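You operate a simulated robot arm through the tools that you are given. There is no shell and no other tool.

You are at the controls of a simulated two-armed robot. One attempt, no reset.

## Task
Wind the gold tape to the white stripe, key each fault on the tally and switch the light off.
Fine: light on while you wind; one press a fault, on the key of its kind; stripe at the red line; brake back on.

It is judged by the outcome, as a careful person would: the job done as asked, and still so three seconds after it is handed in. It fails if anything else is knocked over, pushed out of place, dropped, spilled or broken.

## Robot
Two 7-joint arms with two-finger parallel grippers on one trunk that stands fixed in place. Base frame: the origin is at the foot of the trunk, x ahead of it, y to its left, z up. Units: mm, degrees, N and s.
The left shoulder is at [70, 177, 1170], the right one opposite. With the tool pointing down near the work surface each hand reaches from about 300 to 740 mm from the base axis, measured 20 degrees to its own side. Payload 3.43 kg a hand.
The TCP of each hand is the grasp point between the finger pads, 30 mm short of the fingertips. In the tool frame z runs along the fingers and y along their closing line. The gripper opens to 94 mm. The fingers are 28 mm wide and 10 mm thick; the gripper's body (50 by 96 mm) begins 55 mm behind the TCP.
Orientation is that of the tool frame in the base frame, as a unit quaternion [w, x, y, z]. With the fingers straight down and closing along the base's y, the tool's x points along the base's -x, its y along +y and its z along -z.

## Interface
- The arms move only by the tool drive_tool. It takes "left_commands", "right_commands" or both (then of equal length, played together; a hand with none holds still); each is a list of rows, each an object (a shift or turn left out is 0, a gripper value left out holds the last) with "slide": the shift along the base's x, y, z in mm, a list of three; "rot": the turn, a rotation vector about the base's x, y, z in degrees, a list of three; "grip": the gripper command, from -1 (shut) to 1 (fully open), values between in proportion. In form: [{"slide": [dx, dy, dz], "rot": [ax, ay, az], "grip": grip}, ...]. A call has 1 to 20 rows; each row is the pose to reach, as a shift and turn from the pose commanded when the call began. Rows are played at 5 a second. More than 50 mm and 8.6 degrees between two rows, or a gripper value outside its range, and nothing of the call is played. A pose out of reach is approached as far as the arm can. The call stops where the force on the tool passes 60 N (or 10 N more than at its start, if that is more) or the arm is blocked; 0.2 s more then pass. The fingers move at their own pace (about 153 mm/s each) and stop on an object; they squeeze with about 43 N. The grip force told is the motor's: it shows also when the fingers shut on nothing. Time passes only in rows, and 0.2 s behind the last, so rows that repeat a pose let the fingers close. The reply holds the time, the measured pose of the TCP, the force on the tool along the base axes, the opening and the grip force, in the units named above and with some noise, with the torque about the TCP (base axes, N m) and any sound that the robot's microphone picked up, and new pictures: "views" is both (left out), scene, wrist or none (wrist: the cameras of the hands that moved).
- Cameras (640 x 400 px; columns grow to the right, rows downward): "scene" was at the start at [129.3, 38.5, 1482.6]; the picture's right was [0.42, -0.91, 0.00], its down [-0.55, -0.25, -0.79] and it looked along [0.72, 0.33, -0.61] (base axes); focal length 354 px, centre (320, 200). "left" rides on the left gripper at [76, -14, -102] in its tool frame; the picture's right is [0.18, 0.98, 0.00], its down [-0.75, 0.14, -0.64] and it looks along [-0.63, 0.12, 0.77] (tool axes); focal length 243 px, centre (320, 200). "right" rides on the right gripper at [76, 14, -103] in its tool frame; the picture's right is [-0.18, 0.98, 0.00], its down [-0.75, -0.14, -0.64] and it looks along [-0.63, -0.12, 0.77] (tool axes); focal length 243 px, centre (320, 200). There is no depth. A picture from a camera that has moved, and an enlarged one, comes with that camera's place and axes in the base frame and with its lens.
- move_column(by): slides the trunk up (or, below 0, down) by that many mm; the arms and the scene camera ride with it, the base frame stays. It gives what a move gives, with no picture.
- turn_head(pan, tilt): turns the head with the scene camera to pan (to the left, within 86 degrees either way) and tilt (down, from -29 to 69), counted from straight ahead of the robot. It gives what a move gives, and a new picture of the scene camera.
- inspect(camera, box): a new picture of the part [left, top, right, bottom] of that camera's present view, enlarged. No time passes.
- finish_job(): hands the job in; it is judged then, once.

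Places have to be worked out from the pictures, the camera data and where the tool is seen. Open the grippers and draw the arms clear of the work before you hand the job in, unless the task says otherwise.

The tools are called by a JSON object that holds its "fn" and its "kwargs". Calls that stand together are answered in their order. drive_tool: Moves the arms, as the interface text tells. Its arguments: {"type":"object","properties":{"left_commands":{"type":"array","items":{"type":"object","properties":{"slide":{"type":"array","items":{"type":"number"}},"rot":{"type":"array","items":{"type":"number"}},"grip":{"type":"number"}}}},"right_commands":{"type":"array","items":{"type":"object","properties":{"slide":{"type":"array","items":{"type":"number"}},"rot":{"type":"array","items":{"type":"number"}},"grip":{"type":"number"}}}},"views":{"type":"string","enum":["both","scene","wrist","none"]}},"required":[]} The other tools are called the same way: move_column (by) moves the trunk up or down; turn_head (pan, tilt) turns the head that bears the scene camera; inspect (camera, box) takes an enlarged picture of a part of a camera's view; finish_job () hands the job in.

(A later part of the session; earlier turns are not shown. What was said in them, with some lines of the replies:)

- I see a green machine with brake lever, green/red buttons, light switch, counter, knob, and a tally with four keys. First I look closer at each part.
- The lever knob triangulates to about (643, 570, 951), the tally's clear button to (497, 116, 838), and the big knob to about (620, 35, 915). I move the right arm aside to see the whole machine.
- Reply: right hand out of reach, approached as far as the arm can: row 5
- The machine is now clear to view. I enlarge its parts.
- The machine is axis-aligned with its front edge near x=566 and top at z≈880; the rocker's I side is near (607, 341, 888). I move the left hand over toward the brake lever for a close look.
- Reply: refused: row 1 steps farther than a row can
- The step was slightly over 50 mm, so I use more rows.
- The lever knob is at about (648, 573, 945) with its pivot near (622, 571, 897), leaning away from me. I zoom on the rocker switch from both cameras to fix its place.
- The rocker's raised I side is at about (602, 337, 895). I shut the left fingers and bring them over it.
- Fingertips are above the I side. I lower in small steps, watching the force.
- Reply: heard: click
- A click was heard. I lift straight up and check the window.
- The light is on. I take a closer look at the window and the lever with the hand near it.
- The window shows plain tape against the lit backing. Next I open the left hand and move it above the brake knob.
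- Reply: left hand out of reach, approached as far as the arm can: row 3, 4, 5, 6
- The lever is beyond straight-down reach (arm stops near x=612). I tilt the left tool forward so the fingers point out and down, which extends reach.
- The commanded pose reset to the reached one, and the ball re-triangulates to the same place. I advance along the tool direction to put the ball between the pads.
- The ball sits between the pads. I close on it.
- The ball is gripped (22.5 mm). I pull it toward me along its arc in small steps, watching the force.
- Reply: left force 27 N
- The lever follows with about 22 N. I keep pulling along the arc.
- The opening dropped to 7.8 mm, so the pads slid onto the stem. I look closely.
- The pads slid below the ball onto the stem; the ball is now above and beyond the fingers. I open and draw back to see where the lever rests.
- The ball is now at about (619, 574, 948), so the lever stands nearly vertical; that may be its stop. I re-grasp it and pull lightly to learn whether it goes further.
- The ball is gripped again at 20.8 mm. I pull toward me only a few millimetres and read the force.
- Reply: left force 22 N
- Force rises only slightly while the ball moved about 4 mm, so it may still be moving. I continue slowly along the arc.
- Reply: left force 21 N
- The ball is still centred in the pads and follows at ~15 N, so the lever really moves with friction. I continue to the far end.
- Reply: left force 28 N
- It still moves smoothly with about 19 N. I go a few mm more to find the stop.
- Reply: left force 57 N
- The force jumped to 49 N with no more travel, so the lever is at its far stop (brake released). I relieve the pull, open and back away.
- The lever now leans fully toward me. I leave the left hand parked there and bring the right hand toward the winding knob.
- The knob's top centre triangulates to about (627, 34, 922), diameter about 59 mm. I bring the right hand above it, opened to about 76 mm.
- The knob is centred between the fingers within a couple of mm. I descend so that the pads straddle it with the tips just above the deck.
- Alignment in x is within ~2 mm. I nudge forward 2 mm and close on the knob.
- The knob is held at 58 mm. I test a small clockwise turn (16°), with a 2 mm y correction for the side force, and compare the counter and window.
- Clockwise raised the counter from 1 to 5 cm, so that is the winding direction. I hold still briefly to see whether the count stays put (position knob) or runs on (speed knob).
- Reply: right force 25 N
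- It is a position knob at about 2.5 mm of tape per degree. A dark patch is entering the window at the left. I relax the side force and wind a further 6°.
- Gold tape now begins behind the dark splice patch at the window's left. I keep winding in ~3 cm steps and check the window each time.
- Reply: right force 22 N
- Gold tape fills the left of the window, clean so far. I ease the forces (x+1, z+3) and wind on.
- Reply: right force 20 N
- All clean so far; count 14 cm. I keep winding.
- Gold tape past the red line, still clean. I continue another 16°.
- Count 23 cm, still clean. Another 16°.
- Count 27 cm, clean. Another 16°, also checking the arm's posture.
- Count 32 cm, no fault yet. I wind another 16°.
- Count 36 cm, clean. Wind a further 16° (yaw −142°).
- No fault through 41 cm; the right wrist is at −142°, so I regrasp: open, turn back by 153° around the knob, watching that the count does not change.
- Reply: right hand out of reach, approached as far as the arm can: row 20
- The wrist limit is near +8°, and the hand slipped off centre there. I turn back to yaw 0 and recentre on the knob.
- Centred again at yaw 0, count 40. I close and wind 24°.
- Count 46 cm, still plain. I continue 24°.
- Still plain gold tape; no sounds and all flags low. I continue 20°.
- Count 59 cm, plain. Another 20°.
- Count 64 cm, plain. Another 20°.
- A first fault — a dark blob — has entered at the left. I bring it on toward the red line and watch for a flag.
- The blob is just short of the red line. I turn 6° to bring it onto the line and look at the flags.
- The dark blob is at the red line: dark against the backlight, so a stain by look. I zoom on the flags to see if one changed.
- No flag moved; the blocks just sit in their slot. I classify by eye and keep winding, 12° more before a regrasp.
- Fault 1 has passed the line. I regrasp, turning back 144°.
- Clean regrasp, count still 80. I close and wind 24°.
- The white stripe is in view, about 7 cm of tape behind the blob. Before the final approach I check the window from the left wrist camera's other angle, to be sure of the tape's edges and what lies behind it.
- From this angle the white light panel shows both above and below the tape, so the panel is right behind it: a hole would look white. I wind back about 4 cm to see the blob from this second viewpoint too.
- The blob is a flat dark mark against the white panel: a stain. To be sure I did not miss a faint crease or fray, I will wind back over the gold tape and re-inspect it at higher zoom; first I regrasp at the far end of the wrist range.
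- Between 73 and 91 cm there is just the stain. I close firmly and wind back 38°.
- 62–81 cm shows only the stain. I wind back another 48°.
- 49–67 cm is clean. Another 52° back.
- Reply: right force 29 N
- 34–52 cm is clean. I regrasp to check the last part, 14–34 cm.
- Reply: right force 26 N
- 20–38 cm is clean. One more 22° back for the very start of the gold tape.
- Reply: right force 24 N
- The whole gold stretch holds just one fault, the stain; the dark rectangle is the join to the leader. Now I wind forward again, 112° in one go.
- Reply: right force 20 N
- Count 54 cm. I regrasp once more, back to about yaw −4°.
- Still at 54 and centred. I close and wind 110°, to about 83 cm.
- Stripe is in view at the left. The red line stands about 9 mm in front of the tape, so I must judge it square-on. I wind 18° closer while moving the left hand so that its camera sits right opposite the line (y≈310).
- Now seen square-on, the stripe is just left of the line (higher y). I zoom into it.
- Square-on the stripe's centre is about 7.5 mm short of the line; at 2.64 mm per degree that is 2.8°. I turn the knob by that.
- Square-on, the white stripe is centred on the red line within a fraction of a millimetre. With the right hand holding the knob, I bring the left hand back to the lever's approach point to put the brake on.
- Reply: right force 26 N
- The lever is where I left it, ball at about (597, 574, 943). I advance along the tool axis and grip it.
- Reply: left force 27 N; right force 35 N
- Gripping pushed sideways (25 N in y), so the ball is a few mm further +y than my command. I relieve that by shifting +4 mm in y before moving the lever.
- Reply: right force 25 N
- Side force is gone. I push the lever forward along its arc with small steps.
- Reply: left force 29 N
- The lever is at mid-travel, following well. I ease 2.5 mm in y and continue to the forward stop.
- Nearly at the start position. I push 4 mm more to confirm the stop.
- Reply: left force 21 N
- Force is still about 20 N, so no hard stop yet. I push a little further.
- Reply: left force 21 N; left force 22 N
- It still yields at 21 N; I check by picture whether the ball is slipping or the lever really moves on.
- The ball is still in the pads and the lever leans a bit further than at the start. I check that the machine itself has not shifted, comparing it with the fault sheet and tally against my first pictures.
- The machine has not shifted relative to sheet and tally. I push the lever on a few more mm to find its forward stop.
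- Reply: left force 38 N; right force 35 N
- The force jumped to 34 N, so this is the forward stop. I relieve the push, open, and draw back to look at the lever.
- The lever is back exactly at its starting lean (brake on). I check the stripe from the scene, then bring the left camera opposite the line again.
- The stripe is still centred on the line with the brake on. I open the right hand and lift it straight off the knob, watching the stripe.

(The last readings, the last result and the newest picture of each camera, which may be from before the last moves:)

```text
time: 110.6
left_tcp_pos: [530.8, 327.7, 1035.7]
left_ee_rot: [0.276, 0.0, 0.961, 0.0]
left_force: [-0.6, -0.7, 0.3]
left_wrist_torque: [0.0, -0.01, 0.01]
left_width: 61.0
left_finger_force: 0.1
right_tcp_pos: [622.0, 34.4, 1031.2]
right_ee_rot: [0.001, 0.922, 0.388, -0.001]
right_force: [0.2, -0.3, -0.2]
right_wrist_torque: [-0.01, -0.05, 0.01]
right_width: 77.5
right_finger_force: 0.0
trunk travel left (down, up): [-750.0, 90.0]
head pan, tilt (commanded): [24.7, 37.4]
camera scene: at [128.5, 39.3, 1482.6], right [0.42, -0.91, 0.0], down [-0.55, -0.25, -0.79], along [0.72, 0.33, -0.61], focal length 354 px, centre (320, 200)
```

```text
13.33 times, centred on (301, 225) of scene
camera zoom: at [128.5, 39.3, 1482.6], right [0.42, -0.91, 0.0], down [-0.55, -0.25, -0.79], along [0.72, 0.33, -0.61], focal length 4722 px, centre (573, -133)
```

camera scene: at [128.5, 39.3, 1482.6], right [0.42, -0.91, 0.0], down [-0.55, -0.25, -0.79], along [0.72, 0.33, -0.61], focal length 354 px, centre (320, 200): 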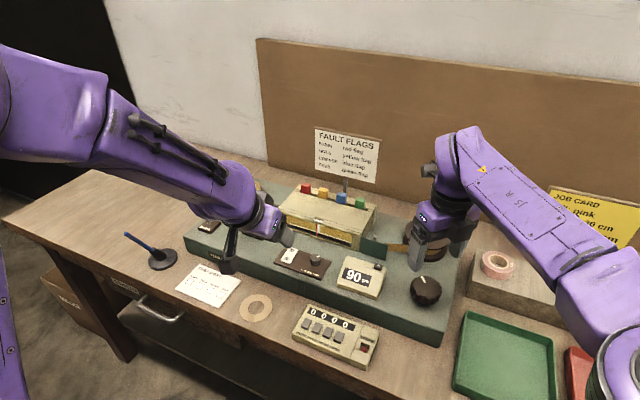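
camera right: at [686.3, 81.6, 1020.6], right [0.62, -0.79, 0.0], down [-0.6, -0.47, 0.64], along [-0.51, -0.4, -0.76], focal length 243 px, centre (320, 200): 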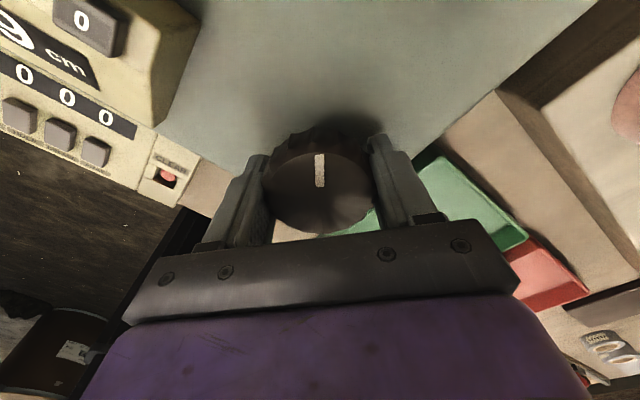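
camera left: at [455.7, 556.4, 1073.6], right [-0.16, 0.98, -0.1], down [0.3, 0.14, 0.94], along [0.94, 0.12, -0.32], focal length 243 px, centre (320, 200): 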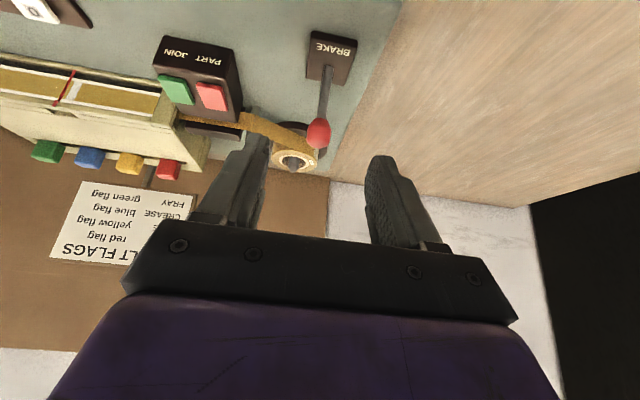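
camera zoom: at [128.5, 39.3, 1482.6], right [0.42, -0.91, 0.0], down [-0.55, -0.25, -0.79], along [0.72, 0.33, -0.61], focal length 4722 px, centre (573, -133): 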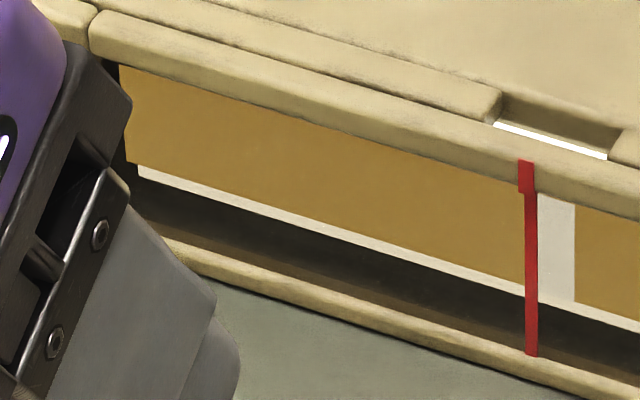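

The stripe stays put with the knob released. Now the tally: the STAIN key is at about (496, 237, 844). I un-tilt the left hand, shut it, and bring it above that key.

{"fn": "drive_tool", "kwargs": {"left_commands": [{"slide": [-9, -15, 0], "rot": [0, 8, 0], "grip": -1}, {"slide": [-18, -35, 0], "rot": [0, 16, 0], "grip": -1}, {"slide": [-27, -60, 0], "rot": [0, 24, 0], "grip": -1}, {"slide": [-35, -90, 0], "rot": [0, 32, 0], "grip": -1}, {"slide": [-35, -90, -45], "rot": [0, 32, 0], "grip": -1}, {"slide": [-35, -90, -90], "rot": [0, 32, 0], "grip": -1}, {"slide": [-35, -90, -120], "rot": [0, 32, 0], "grip": -1}, {"slide": [-35, -90, -120], "rot": [0, 32, 0], "grip": -1}], "views": "both"}}

{"fn": "inspect", "kwargs": {"camera": "left", "box": [220, 60, 420, 220]}}

{"fn": "inspect", "kwargs": {"camera": "scene", "box": [280, 290, 390, 370]}}

```text
time: 112.4
left_tcp_pos: [497.3, 239.2, 917.5]
left_ee_rot: [0.0, 0.0, 1.0, 0.0]
left_force: [-0.1, 0.4, -0.5]
left_wrist_torque: [0.04, 0.03, 0.01]
left_width: 0.0
left_finger_force: 33.4
right_tcp_pos: [622.3, 34.0, 1029.0]
right_ee_rot: [0.002, 0.921, 0.389, -0.001]
right_force: [-1.2, -0.7, 0.1]
right_wrist_torque: [-0.06, -0.01, -0.01]
right_width: 77.5
right_finger_force: 0.1
trunk travel left (down, up): [-750.0, 90.0]
head pan, tilt (commanded): [24.7, 37.4]
camera scene: at [128.9, 39.4, 1482.6], right [0.42, -0.91, 0.0], down [-0.55, -0.25, -0.79], along [0.72, 0.33, -0.61], focal length 354 px, centre (320, 200)
camera left: at [420.6, 221.9, 1018.4], right [-0.18, 0.98, 0.0], down [0.75, 0.14, 0.64], along [0.63, 0.12, -0.77], focal length 243 px, centre (320, 200)
```

scene: 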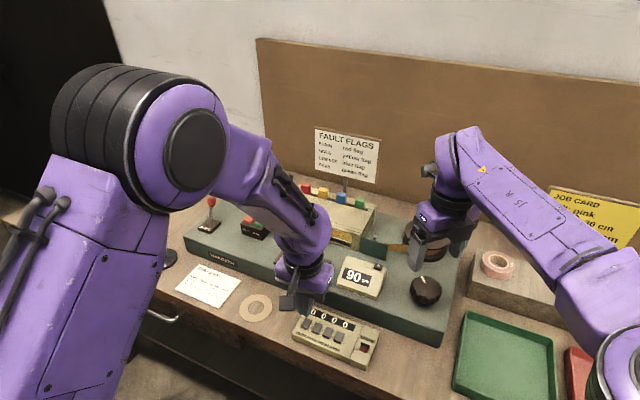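
left: 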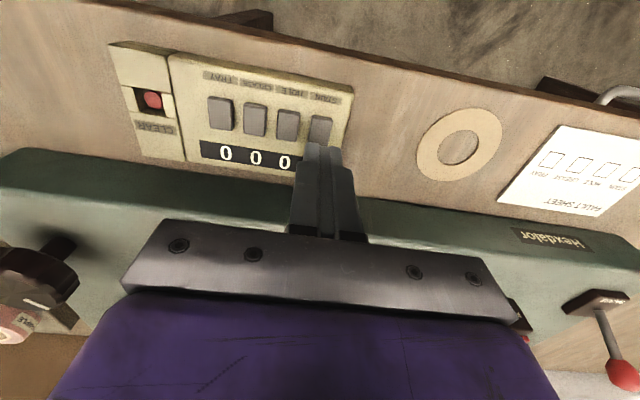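

```text
2.50 times, centred on (320, 140) of left
camera zoom: at [420.6, 221.9, 1018.4], right [-0.18, 0.98, 0.0], down [0.75, 0.14, 0.64], along [0.63, 0.12, -0.77], focal length 606 px, centre (320, 350)
```

zoom: 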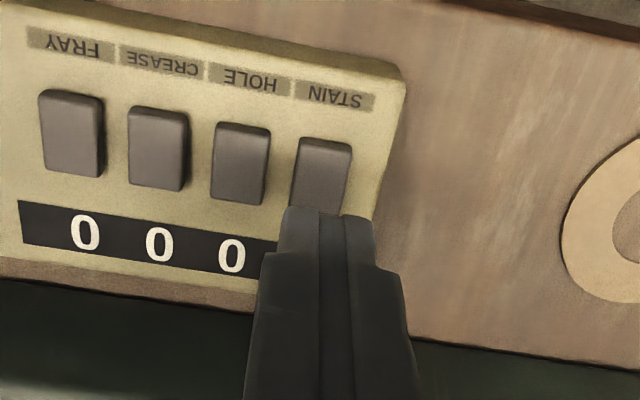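

```text
5.00 times, centred on (335, 330) of scene
camera zoom: at [128.9, 39.4, 1482.6], right [0.42, -0.91, 0.0], down [-0.55, -0.25, -0.79], along [0.72, 0.33, -0.61], focal length 1771 px, centre (245, -450)
```

zoom: 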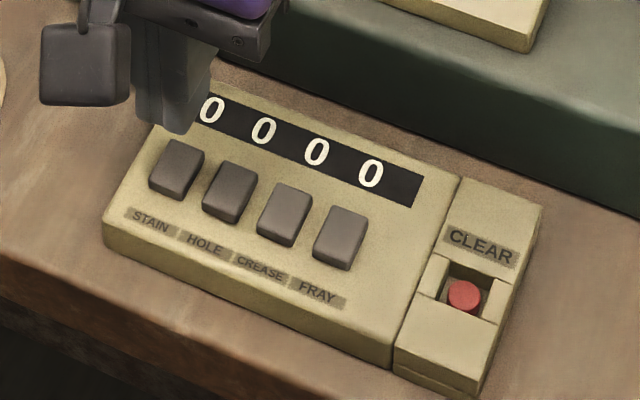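

The fingertips are right above STAIN, clear of HOLE. I press down gently, stopping about 3 mm past contact.

{"fn": "drive_tool", "kwargs": {"left_commands": [{"slide": [0, 0, -25]}, {"slide": [0, 0, -38]}, {"slide": [0, 0, -43]}, {"slide": [0, 0, -46]}], "views": "scene"}}

{"fn": "inspect", "kwargs": {"camera": "scene", "box": [280, 290, 390, 370]}}

```text
time: 113.4
left_tcp_pos: [498.1, 237.6, 872.8]
left_ee_rot: [0.004, 0.001, 1.0, 0.001]
left_force: [6.5, 1.4, 18.7]
left_wrist_torque: [0.03, -0.12, -0.1]
left_width: 0.0
left_finger_force: 32.7
right_tcp_pos: [622.3, 34.6, 1031.2]
right_ee_rot: [0.001, 0.921, 0.389, 0.0]
right_force: [0.4, -0.5, 0.2]
right_wrist_torque: [0.04, -0.02, -0.03]
right_width: 77.5
right_finger_force: 0.0
trunk travel left (down, up): [-750.0, 90.0]
head pan, tilt (commanded): [24.7, 37.4]
heard: click
camera scene: at [127.7, 37.9, 1483.2], right [0.42, -0.91, 0.0], down [-0.55, -0.25, -0.8], along [0.72, 0.33, -0.61], focal length 354 px, centre (320, 200)
```

scene: 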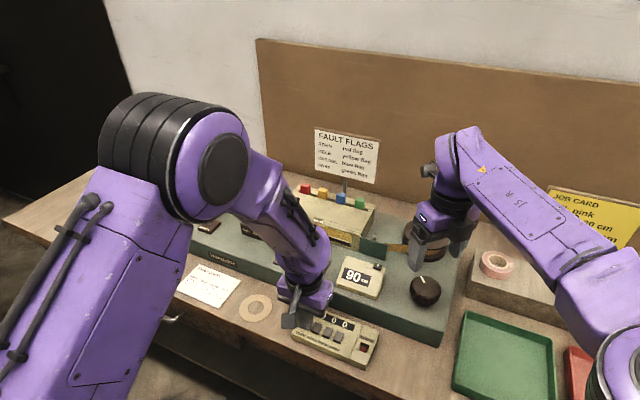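

```text
5.00 times, centred on (335, 330) of scene
camera zoom: at [127.7, 37.9, 1483.2], right [0.42, -0.91, 0.0], down [-0.55, -0.25, -0.8], along [0.72, 0.33, -0.61], focal length 1771 px, centre (245, -450)
```

zoom: 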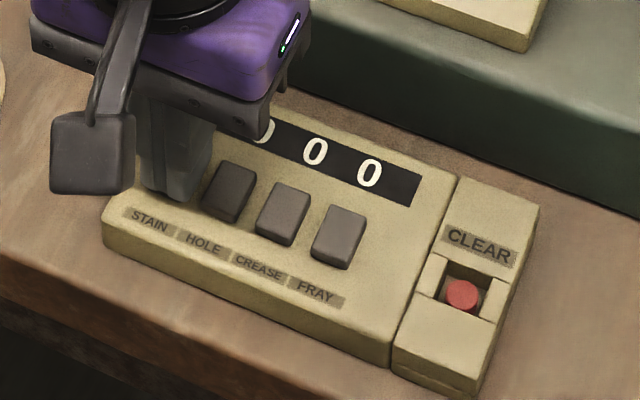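

A click was heard with 19 N on the key. I lift straight up and read the display.

{"fn": "drive_tool", "kwargs": {"left_commands": [{"slide": [0, 0, 30]}, {"slide": [0, 0, 75]}, {"slide": [0, 40, 110]}, {"slide": [0, 80, 110]}], "views": "both"}}

{"fn": "inspect", "kwargs": {"camera": "scene", "box": [280, 290, 390, 370]}}

```text
refused: row 3 steps farther than a row can; nothing moved
```

```text
5.00 times, centred on (335, 330) of scene
camera zoom: at [127.7, 37.9, 1483.2], right [0.42, -0.91, 0.0], down [-0.55, -0.25, -0.8], along [0.72, 0.33, -0.61], focal length 1771 px, centre (245, -450)
```

zoom: 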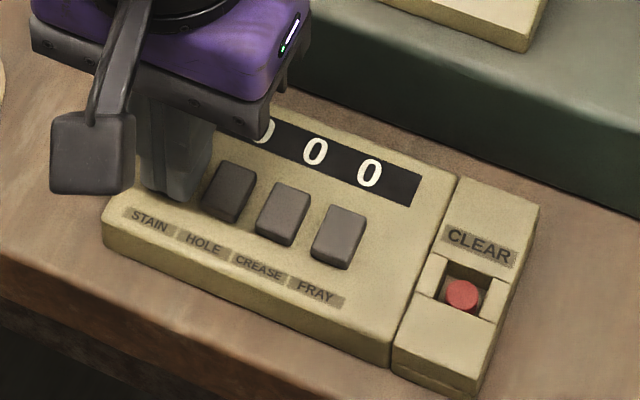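

One row step was too long; I repeat the lift with shorter rows.

{"fn": "drive_tool", "kwargs": {"left_commands": [{"slide": [0, 0, 30]}, {"slide": [0, 0, 75]}, {"slide": [0, 30, 105]}, {"slide": [0, 70, 110]}, {"slide": [0, 100, 110]}], "views": "both"}}

{"fn": "inspect", "kwargs": {"camera": "scene", "box": [280, 290, 390, 370]}}

```text
time: 114.6
left_tcp_pos: [496.9, 338.5, 981.8]
left_ee_rot: [0.0, 0.0, 1.0, 0.0]
left_force: [0.1, -0.3, 1.0]
left_wrist_torque: [-0.01, 0.04, -0.01]
left_width: 0.1
left_finger_force: 33.4
right_tcp_pos: [622.9, 33.9, 1030.0]
right_ee_rot: [0.002, 0.921, 0.389, -0.001]
right_force: [-0.2, -0.1, -1.2]
right_wrist_torque: [0.01, 0.05, -0.01]
right_width: 77.5
right_finger_force: 0.1
trunk travel left (down, up): [-750.0, 90.0]
head pan, tilt (commanded): [24.7, 37.4]
camera scene: at [129.1, 39.6, 1482.6], right [0.42, -0.91, 0.0], down [-0.55, -0.25, -0.79], along [0.72, 0.33, -0.61], focal length 354 px, centre (320, 200)
camera left: at [420.6, 321.2, 1082.9], right [-0.18, 0.98, 0.0], down [0.75, 0.14, 0.64], along [0.63, 0.12, -0.77], focal length 243 px, centre (320, 200)
```

scene: 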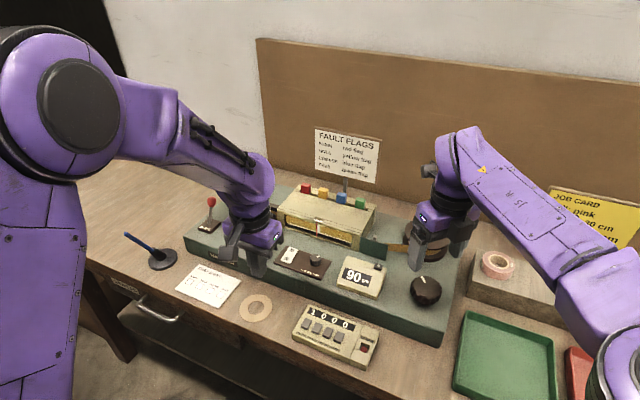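
left: 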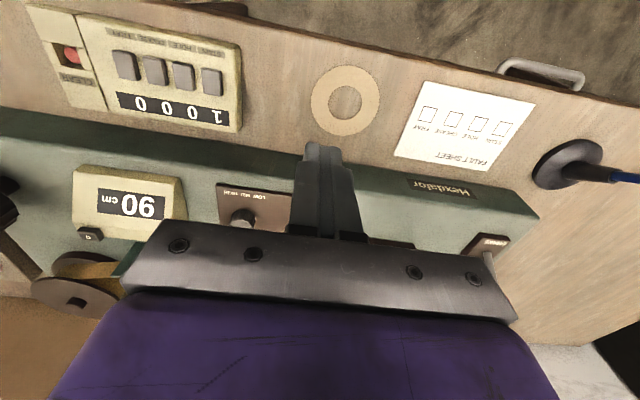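

```text
5.00 times, centred on (335, 330) of scene
camera zoom: at [129.1, 39.6, 1482.6], right [0.42, -0.91, 0.0], down [-0.55, -0.25, -0.79], along [0.72, 0.33, -0.61], focal length 1771 px, centre (245, -450)
```

zoom: 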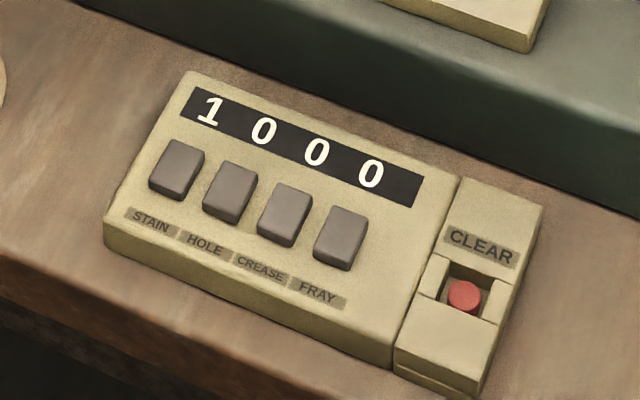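

The tally reads 1-0-0-0, as it should. Last, the light: I move the closed left fingers over the rocker's O side at about (633, 337).

{"fn": "drive_tool", "kwargs": {"left_commands": [{"slide": [35, 0, 0]}, {"slide": [70, 0, 0]}, {"slide": [105, 0, 0]}, {"slide": [137, -1, 0]}, {"slide": [137, -1, -25]}, {"slide": [137, -1, -25]}], "views": "both"}}

{"fn": "inspect", "kwargs": {"camera": "left", "box": [220, 80, 420, 240]}}

{"fn": "inspect", "kwargs": {"camera": "scene", "box": [265, 215, 345, 280]}}

```text
time: 116.0
left_tcp_pos: [633.6, 335.9, 955.7]
left_ee_rot: [0.0, 0.0, 1.0, -0.001]
left_force: [0.3, 0.6, 0.2]
left_wrist_torque: [-0.01, 0.0, -0.01]
left_width: 0.0
left_finger_force: 32.8
right_tcp_pos: [623.4, 33.7, 1030.5]
right_ee_rot: [0.001, 0.921, 0.389, -0.001]
right_force: [0.3, 0.4, -0.1]
right_wrist_torque: [-0.02, 0.0, -0.01]
right_width: 77.6
right_finger_force: 0.0
trunk travel left (down, up): [-750.0, 90.0]
head pan, tilt (commanded): [24.7, 37.4]
camera scene: at [129.0, 38.8, 1482.7], right [0.42, -0.91, 0.0], down [-0.55, -0.25, -0.79], along [0.72, 0.33, -0.61], focal length 354 px, centre (320, 200)
camera left: at [556.0, 319.8, 1058.3], right [-0.18, 0.98, 0.0], down [0.75, 0.14, 0.64], along [0.63, 0.12, -0.77], focal length 243 px, centre (320, 200)
```

scene: 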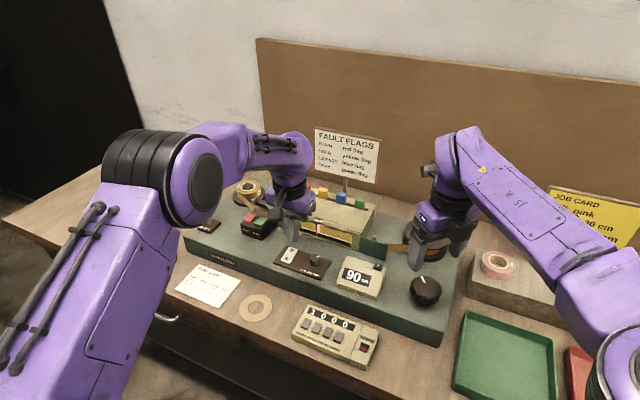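
left: 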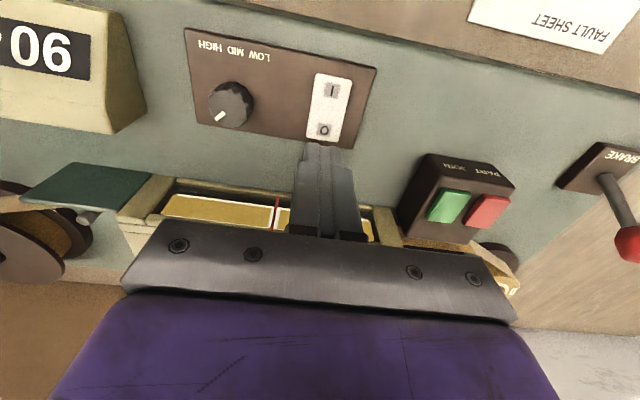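

```text
2.50 times, centred on (320, 160) of left
camera zoom: at [556.0, 319.8, 1058.3], right [-0.18, 0.98, 0.0], down [0.75, 0.14, 0.64], along [0.63, 0.12, -0.77], focal length 606 px, centre (320, 300)
```

zoom: 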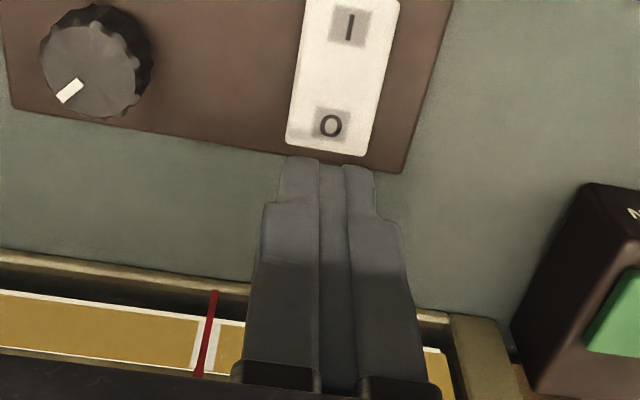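

```text
6.15 times, centred on (305, 248) of scene
camera zoom: at [129.0, 38.8, 1482.7], right [0.42, -0.91, 0.0], down [-0.55, -0.25, -0.79], along [0.72, 0.33, -0.61], focal length 2180 px, centre (412, -92)
```

zoom: 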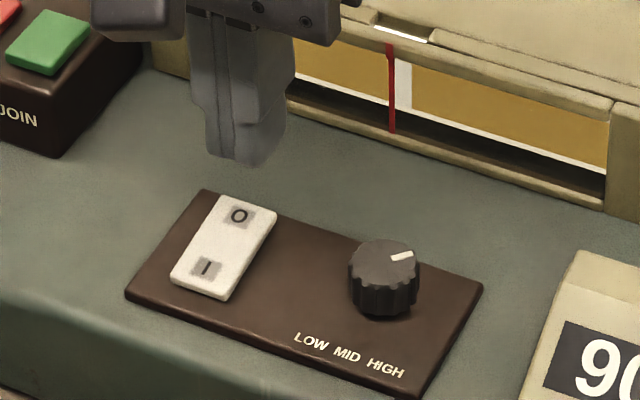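

The O side is directly below the fingertips. I press down in small steps.

{"fn": "drive_tool", "kwargs": {"left_commands": [{"slide": [0, 0, -20]}, {"slide": [0, 0, -27]}, {"slide": [0, 0, -31]}, {"slide": [0, 0, -34]}], "views": "scene"}}

{"fn": "inspect", "kwargs": {"camera": "scene", "box": [265, 200, 365, 280]}}

```text
time: 117.0
left_tcp_pos: [633.6, 336.5, 923.6]
left_ee_rot: [0.002, 0.0, 1.0, 0.001]
left_force: [0.7, 1.6, 12.2]
left_wrist_torque: [0.04, 0.12, -0.05]
left_width: 0.2
left_finger_force: 33.3
right_tcp_pos: [622.7, 34.1, 1030.2]
right_ee_rot: [0.001, 0.921, 0.389, 0.0]
right_force: [1.2, 0.3, -0.5]
right_wrist_torque: [0.02, -0.03, 0.0]
right_width: 77.5
right_finger_force: 0.0
trunk travel left (down, up): [-750.0, 90.0]
head pan, tilt (commanded): [24.7, 37.4]
heard: click
camera scene: at [127.6, 38.3, 1483.0], right [0.42, -0.91, 0.0], down [-0.55, -0.25, -0.8], along [0.72, 0.33, -0.61], focal length 354 px, centre (320, 200)
```

scene: 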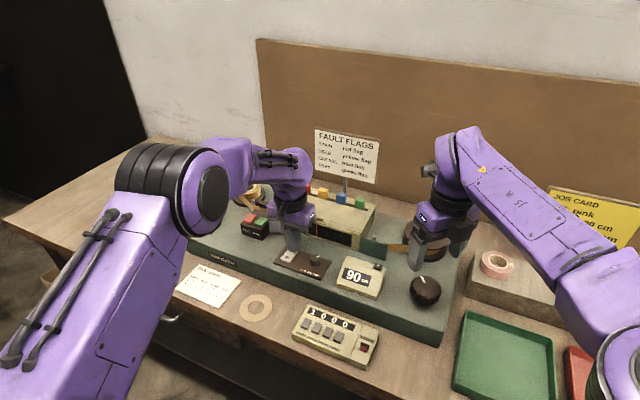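

```text
5.00 times, centred on (315, 240) of scene
camera zoom: at [127.6, 38.3, 1483.0], right [0.42, -0.91, 0.0], down [-0.55, -0.25, -0.8], along [0.72, 0.33, -0.61], focal length 1771 px, centre (345, 0)
```

zoom: 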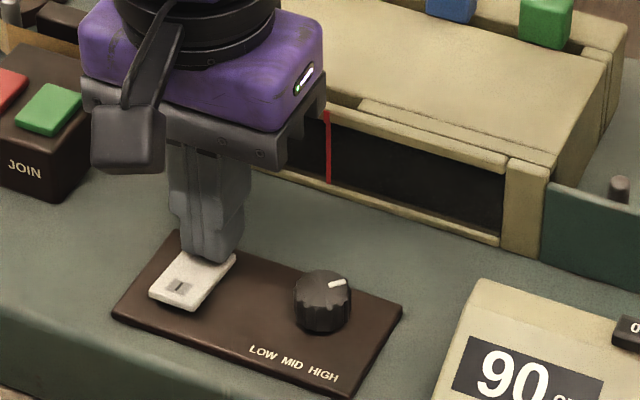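

A click, and the window has gone dark: light off. I lift both hands, open the grippers and draw the arms clear.

{"fn": "drive_tool", "kwargs": {"left_commands": [{"slide": [0, 0, 40]}, {"slide": [0, 0, 85]}, {"slide": [0, 0, 130]}, {"slide": [-35, 20, 150], "grip": 0.5}, {"slide": [-75, 40, 165], "grip": 1}, {"slide": [-115, 60, 180], "grip": 1}, {"slide": [-155, 80, 195], "grip": 1}, {"slide": [-195, 100, 210], "grip": 1}, {"slide": [-225, 110, 230], "grip": 1}], "right_commands": [{"slide": [0, 0, 40]}, {"slide": [0, 0, 70]}, {"slide": [-30, -20, 90], "grip": 1}, {"slide": [-60, -40, 100], "grip": 1}, {"slide": [-90, -65, 110], "grip": 1}, {"slide": [-120, -90, 120], "grip": 1}, {"slide": [-150, -115, 125], "grip": 1}, {"slide": [-180, -140, 130], "grip": 1}, {"slide": [-200, -160, 130], "grip": 1}], "views": "scene"}}

{"fn": "inspect", "kwargs": {"camera": "scene", "box": [170, 160, 460, 370]}}

{"fn": "inspect", "kwargs": {"camera": "scene", "box": [160, 170, 270, 250]}}

{"fn": "inspect", "kwargs": {"camera": "scene", "box": [265, 205, 345, 275]}}

```text
time: 119.0
left_tcp_pos: [407.7, 442.6, 1154.3]
left_ee_rot: [0.001, -0.001, 1.0, 0.002]
left_force: [-0.3, 0.3, 0.0]
left_wrist_torque: [0.02, 0.01, 0.03]
left_width: 94.1
left_finger_force: 0.0
right_tcp_pos: [423.5, -130.3, 1156.6]
right_ee_rot: [0.0, 0.921, 0.389, 0.0]
right_force: [0.2, -0.5, -0.3]
right_wrist_torque: [0.08, -0.01, 0.01]
right_width: 93.9
right_finger_force: 0.0
right hand out of reach, approached as far as the arm can: row 2
trunk travel left (down, up): [-750.0, 90.0]
head pan, tilt (commanded): [24.7, 37.4]
camera scene: at [128.1, 33.7, 1482.8], right [0.42, -0.91, 0.0], down [-0.55, -0.25, -0.8], along [0.72, 0.33, -0.61], focal length 354 px, centre (320, 200)
```

scene: 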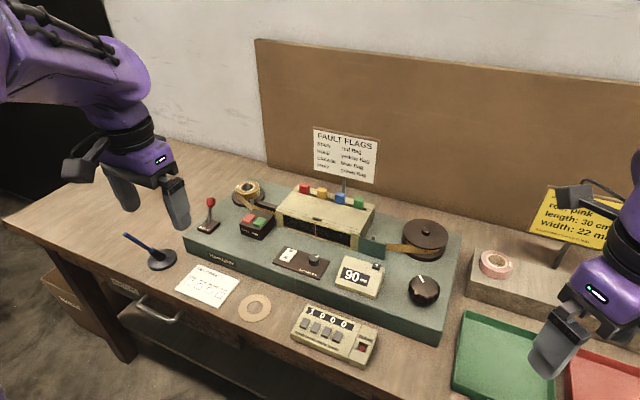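

```text
1.90 times, centred on (315, 265) of scene
camera zoom: at [128.1, 33.7, 1482.8], right [0.42, -0.91, 0.0], down [-0.55, -0.25, -0.8], along [0.72, 0.33, -0.61], focal length 675 px, centre (330, 76)
```

zoom: 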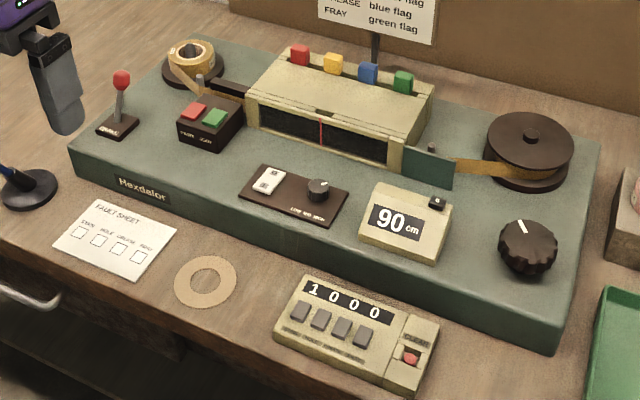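

```text
5.00 times, centred on (215, 210) of scene
camera zoom: at [128.1, 33.7, 1482.8], right [0.42, -0.91, 0.0], down [-0.55, -0.25, -0.8], along [0.72, 0.33, -0.61], focal length 1771 px, centre (845, 150)
```

zoom: 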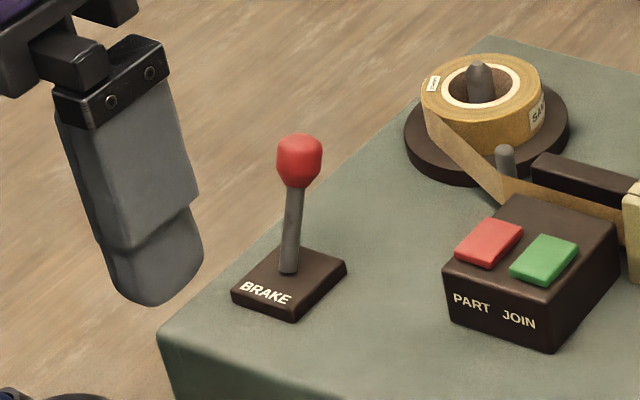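

```text
5.71 times, centred on (305, 240) of scene
camera zoom: at [128.1, 33.7, 1482.8], right [0.42, -0.91, 0.0], down [-0.55, -0.25, -0.8], along [0.72, 0.33, -0.61], focal length 2024 px, centre (406, -29)
```

zoom: 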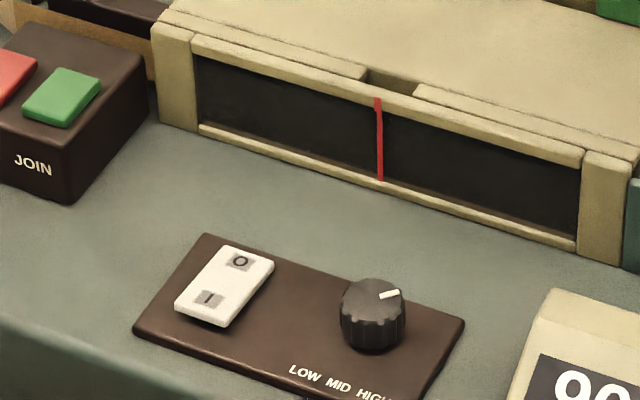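

Everything reads as asked: light off, tally 1-0-0-0 for the one stain, brake lever back at its starting position, stripe left at the line (count 90). The arms are clear and the grippers open, so I hand the job in.

{"fn": "finish_job", "kwargs": {}}

```text
The job is handed in.
```

I wound the gold tape to the white stripe, keyed its one fault, switched the light off and handed the job in. I don't know yet how it was judged.

- **Winding:** The light was on the whole time the tape moved. After first reaching the stripe I wound back and checked the whole gold stretch again at higher zoom, then wound forward once more.
- **Faults:** I found one, a dark blob. The lit panel behind the tape is white, so a hole would have looked white; I counted it as a stain. The tally reads 1-0-0-0 after one press of STAIN.
- **Stripe:** Seen square-on, it was centred on the red line to within about 0.3 mm. It stayed there after I let go of the knob; the counter reads 90 cm.
- **Brake and light:** The brake lever is back at the lean it started with. The light switch is on O and the window is dark.
- **Surroundings:** I saw nothing else moved or knocked over. Both grippers are open and the arms are drawn clear.
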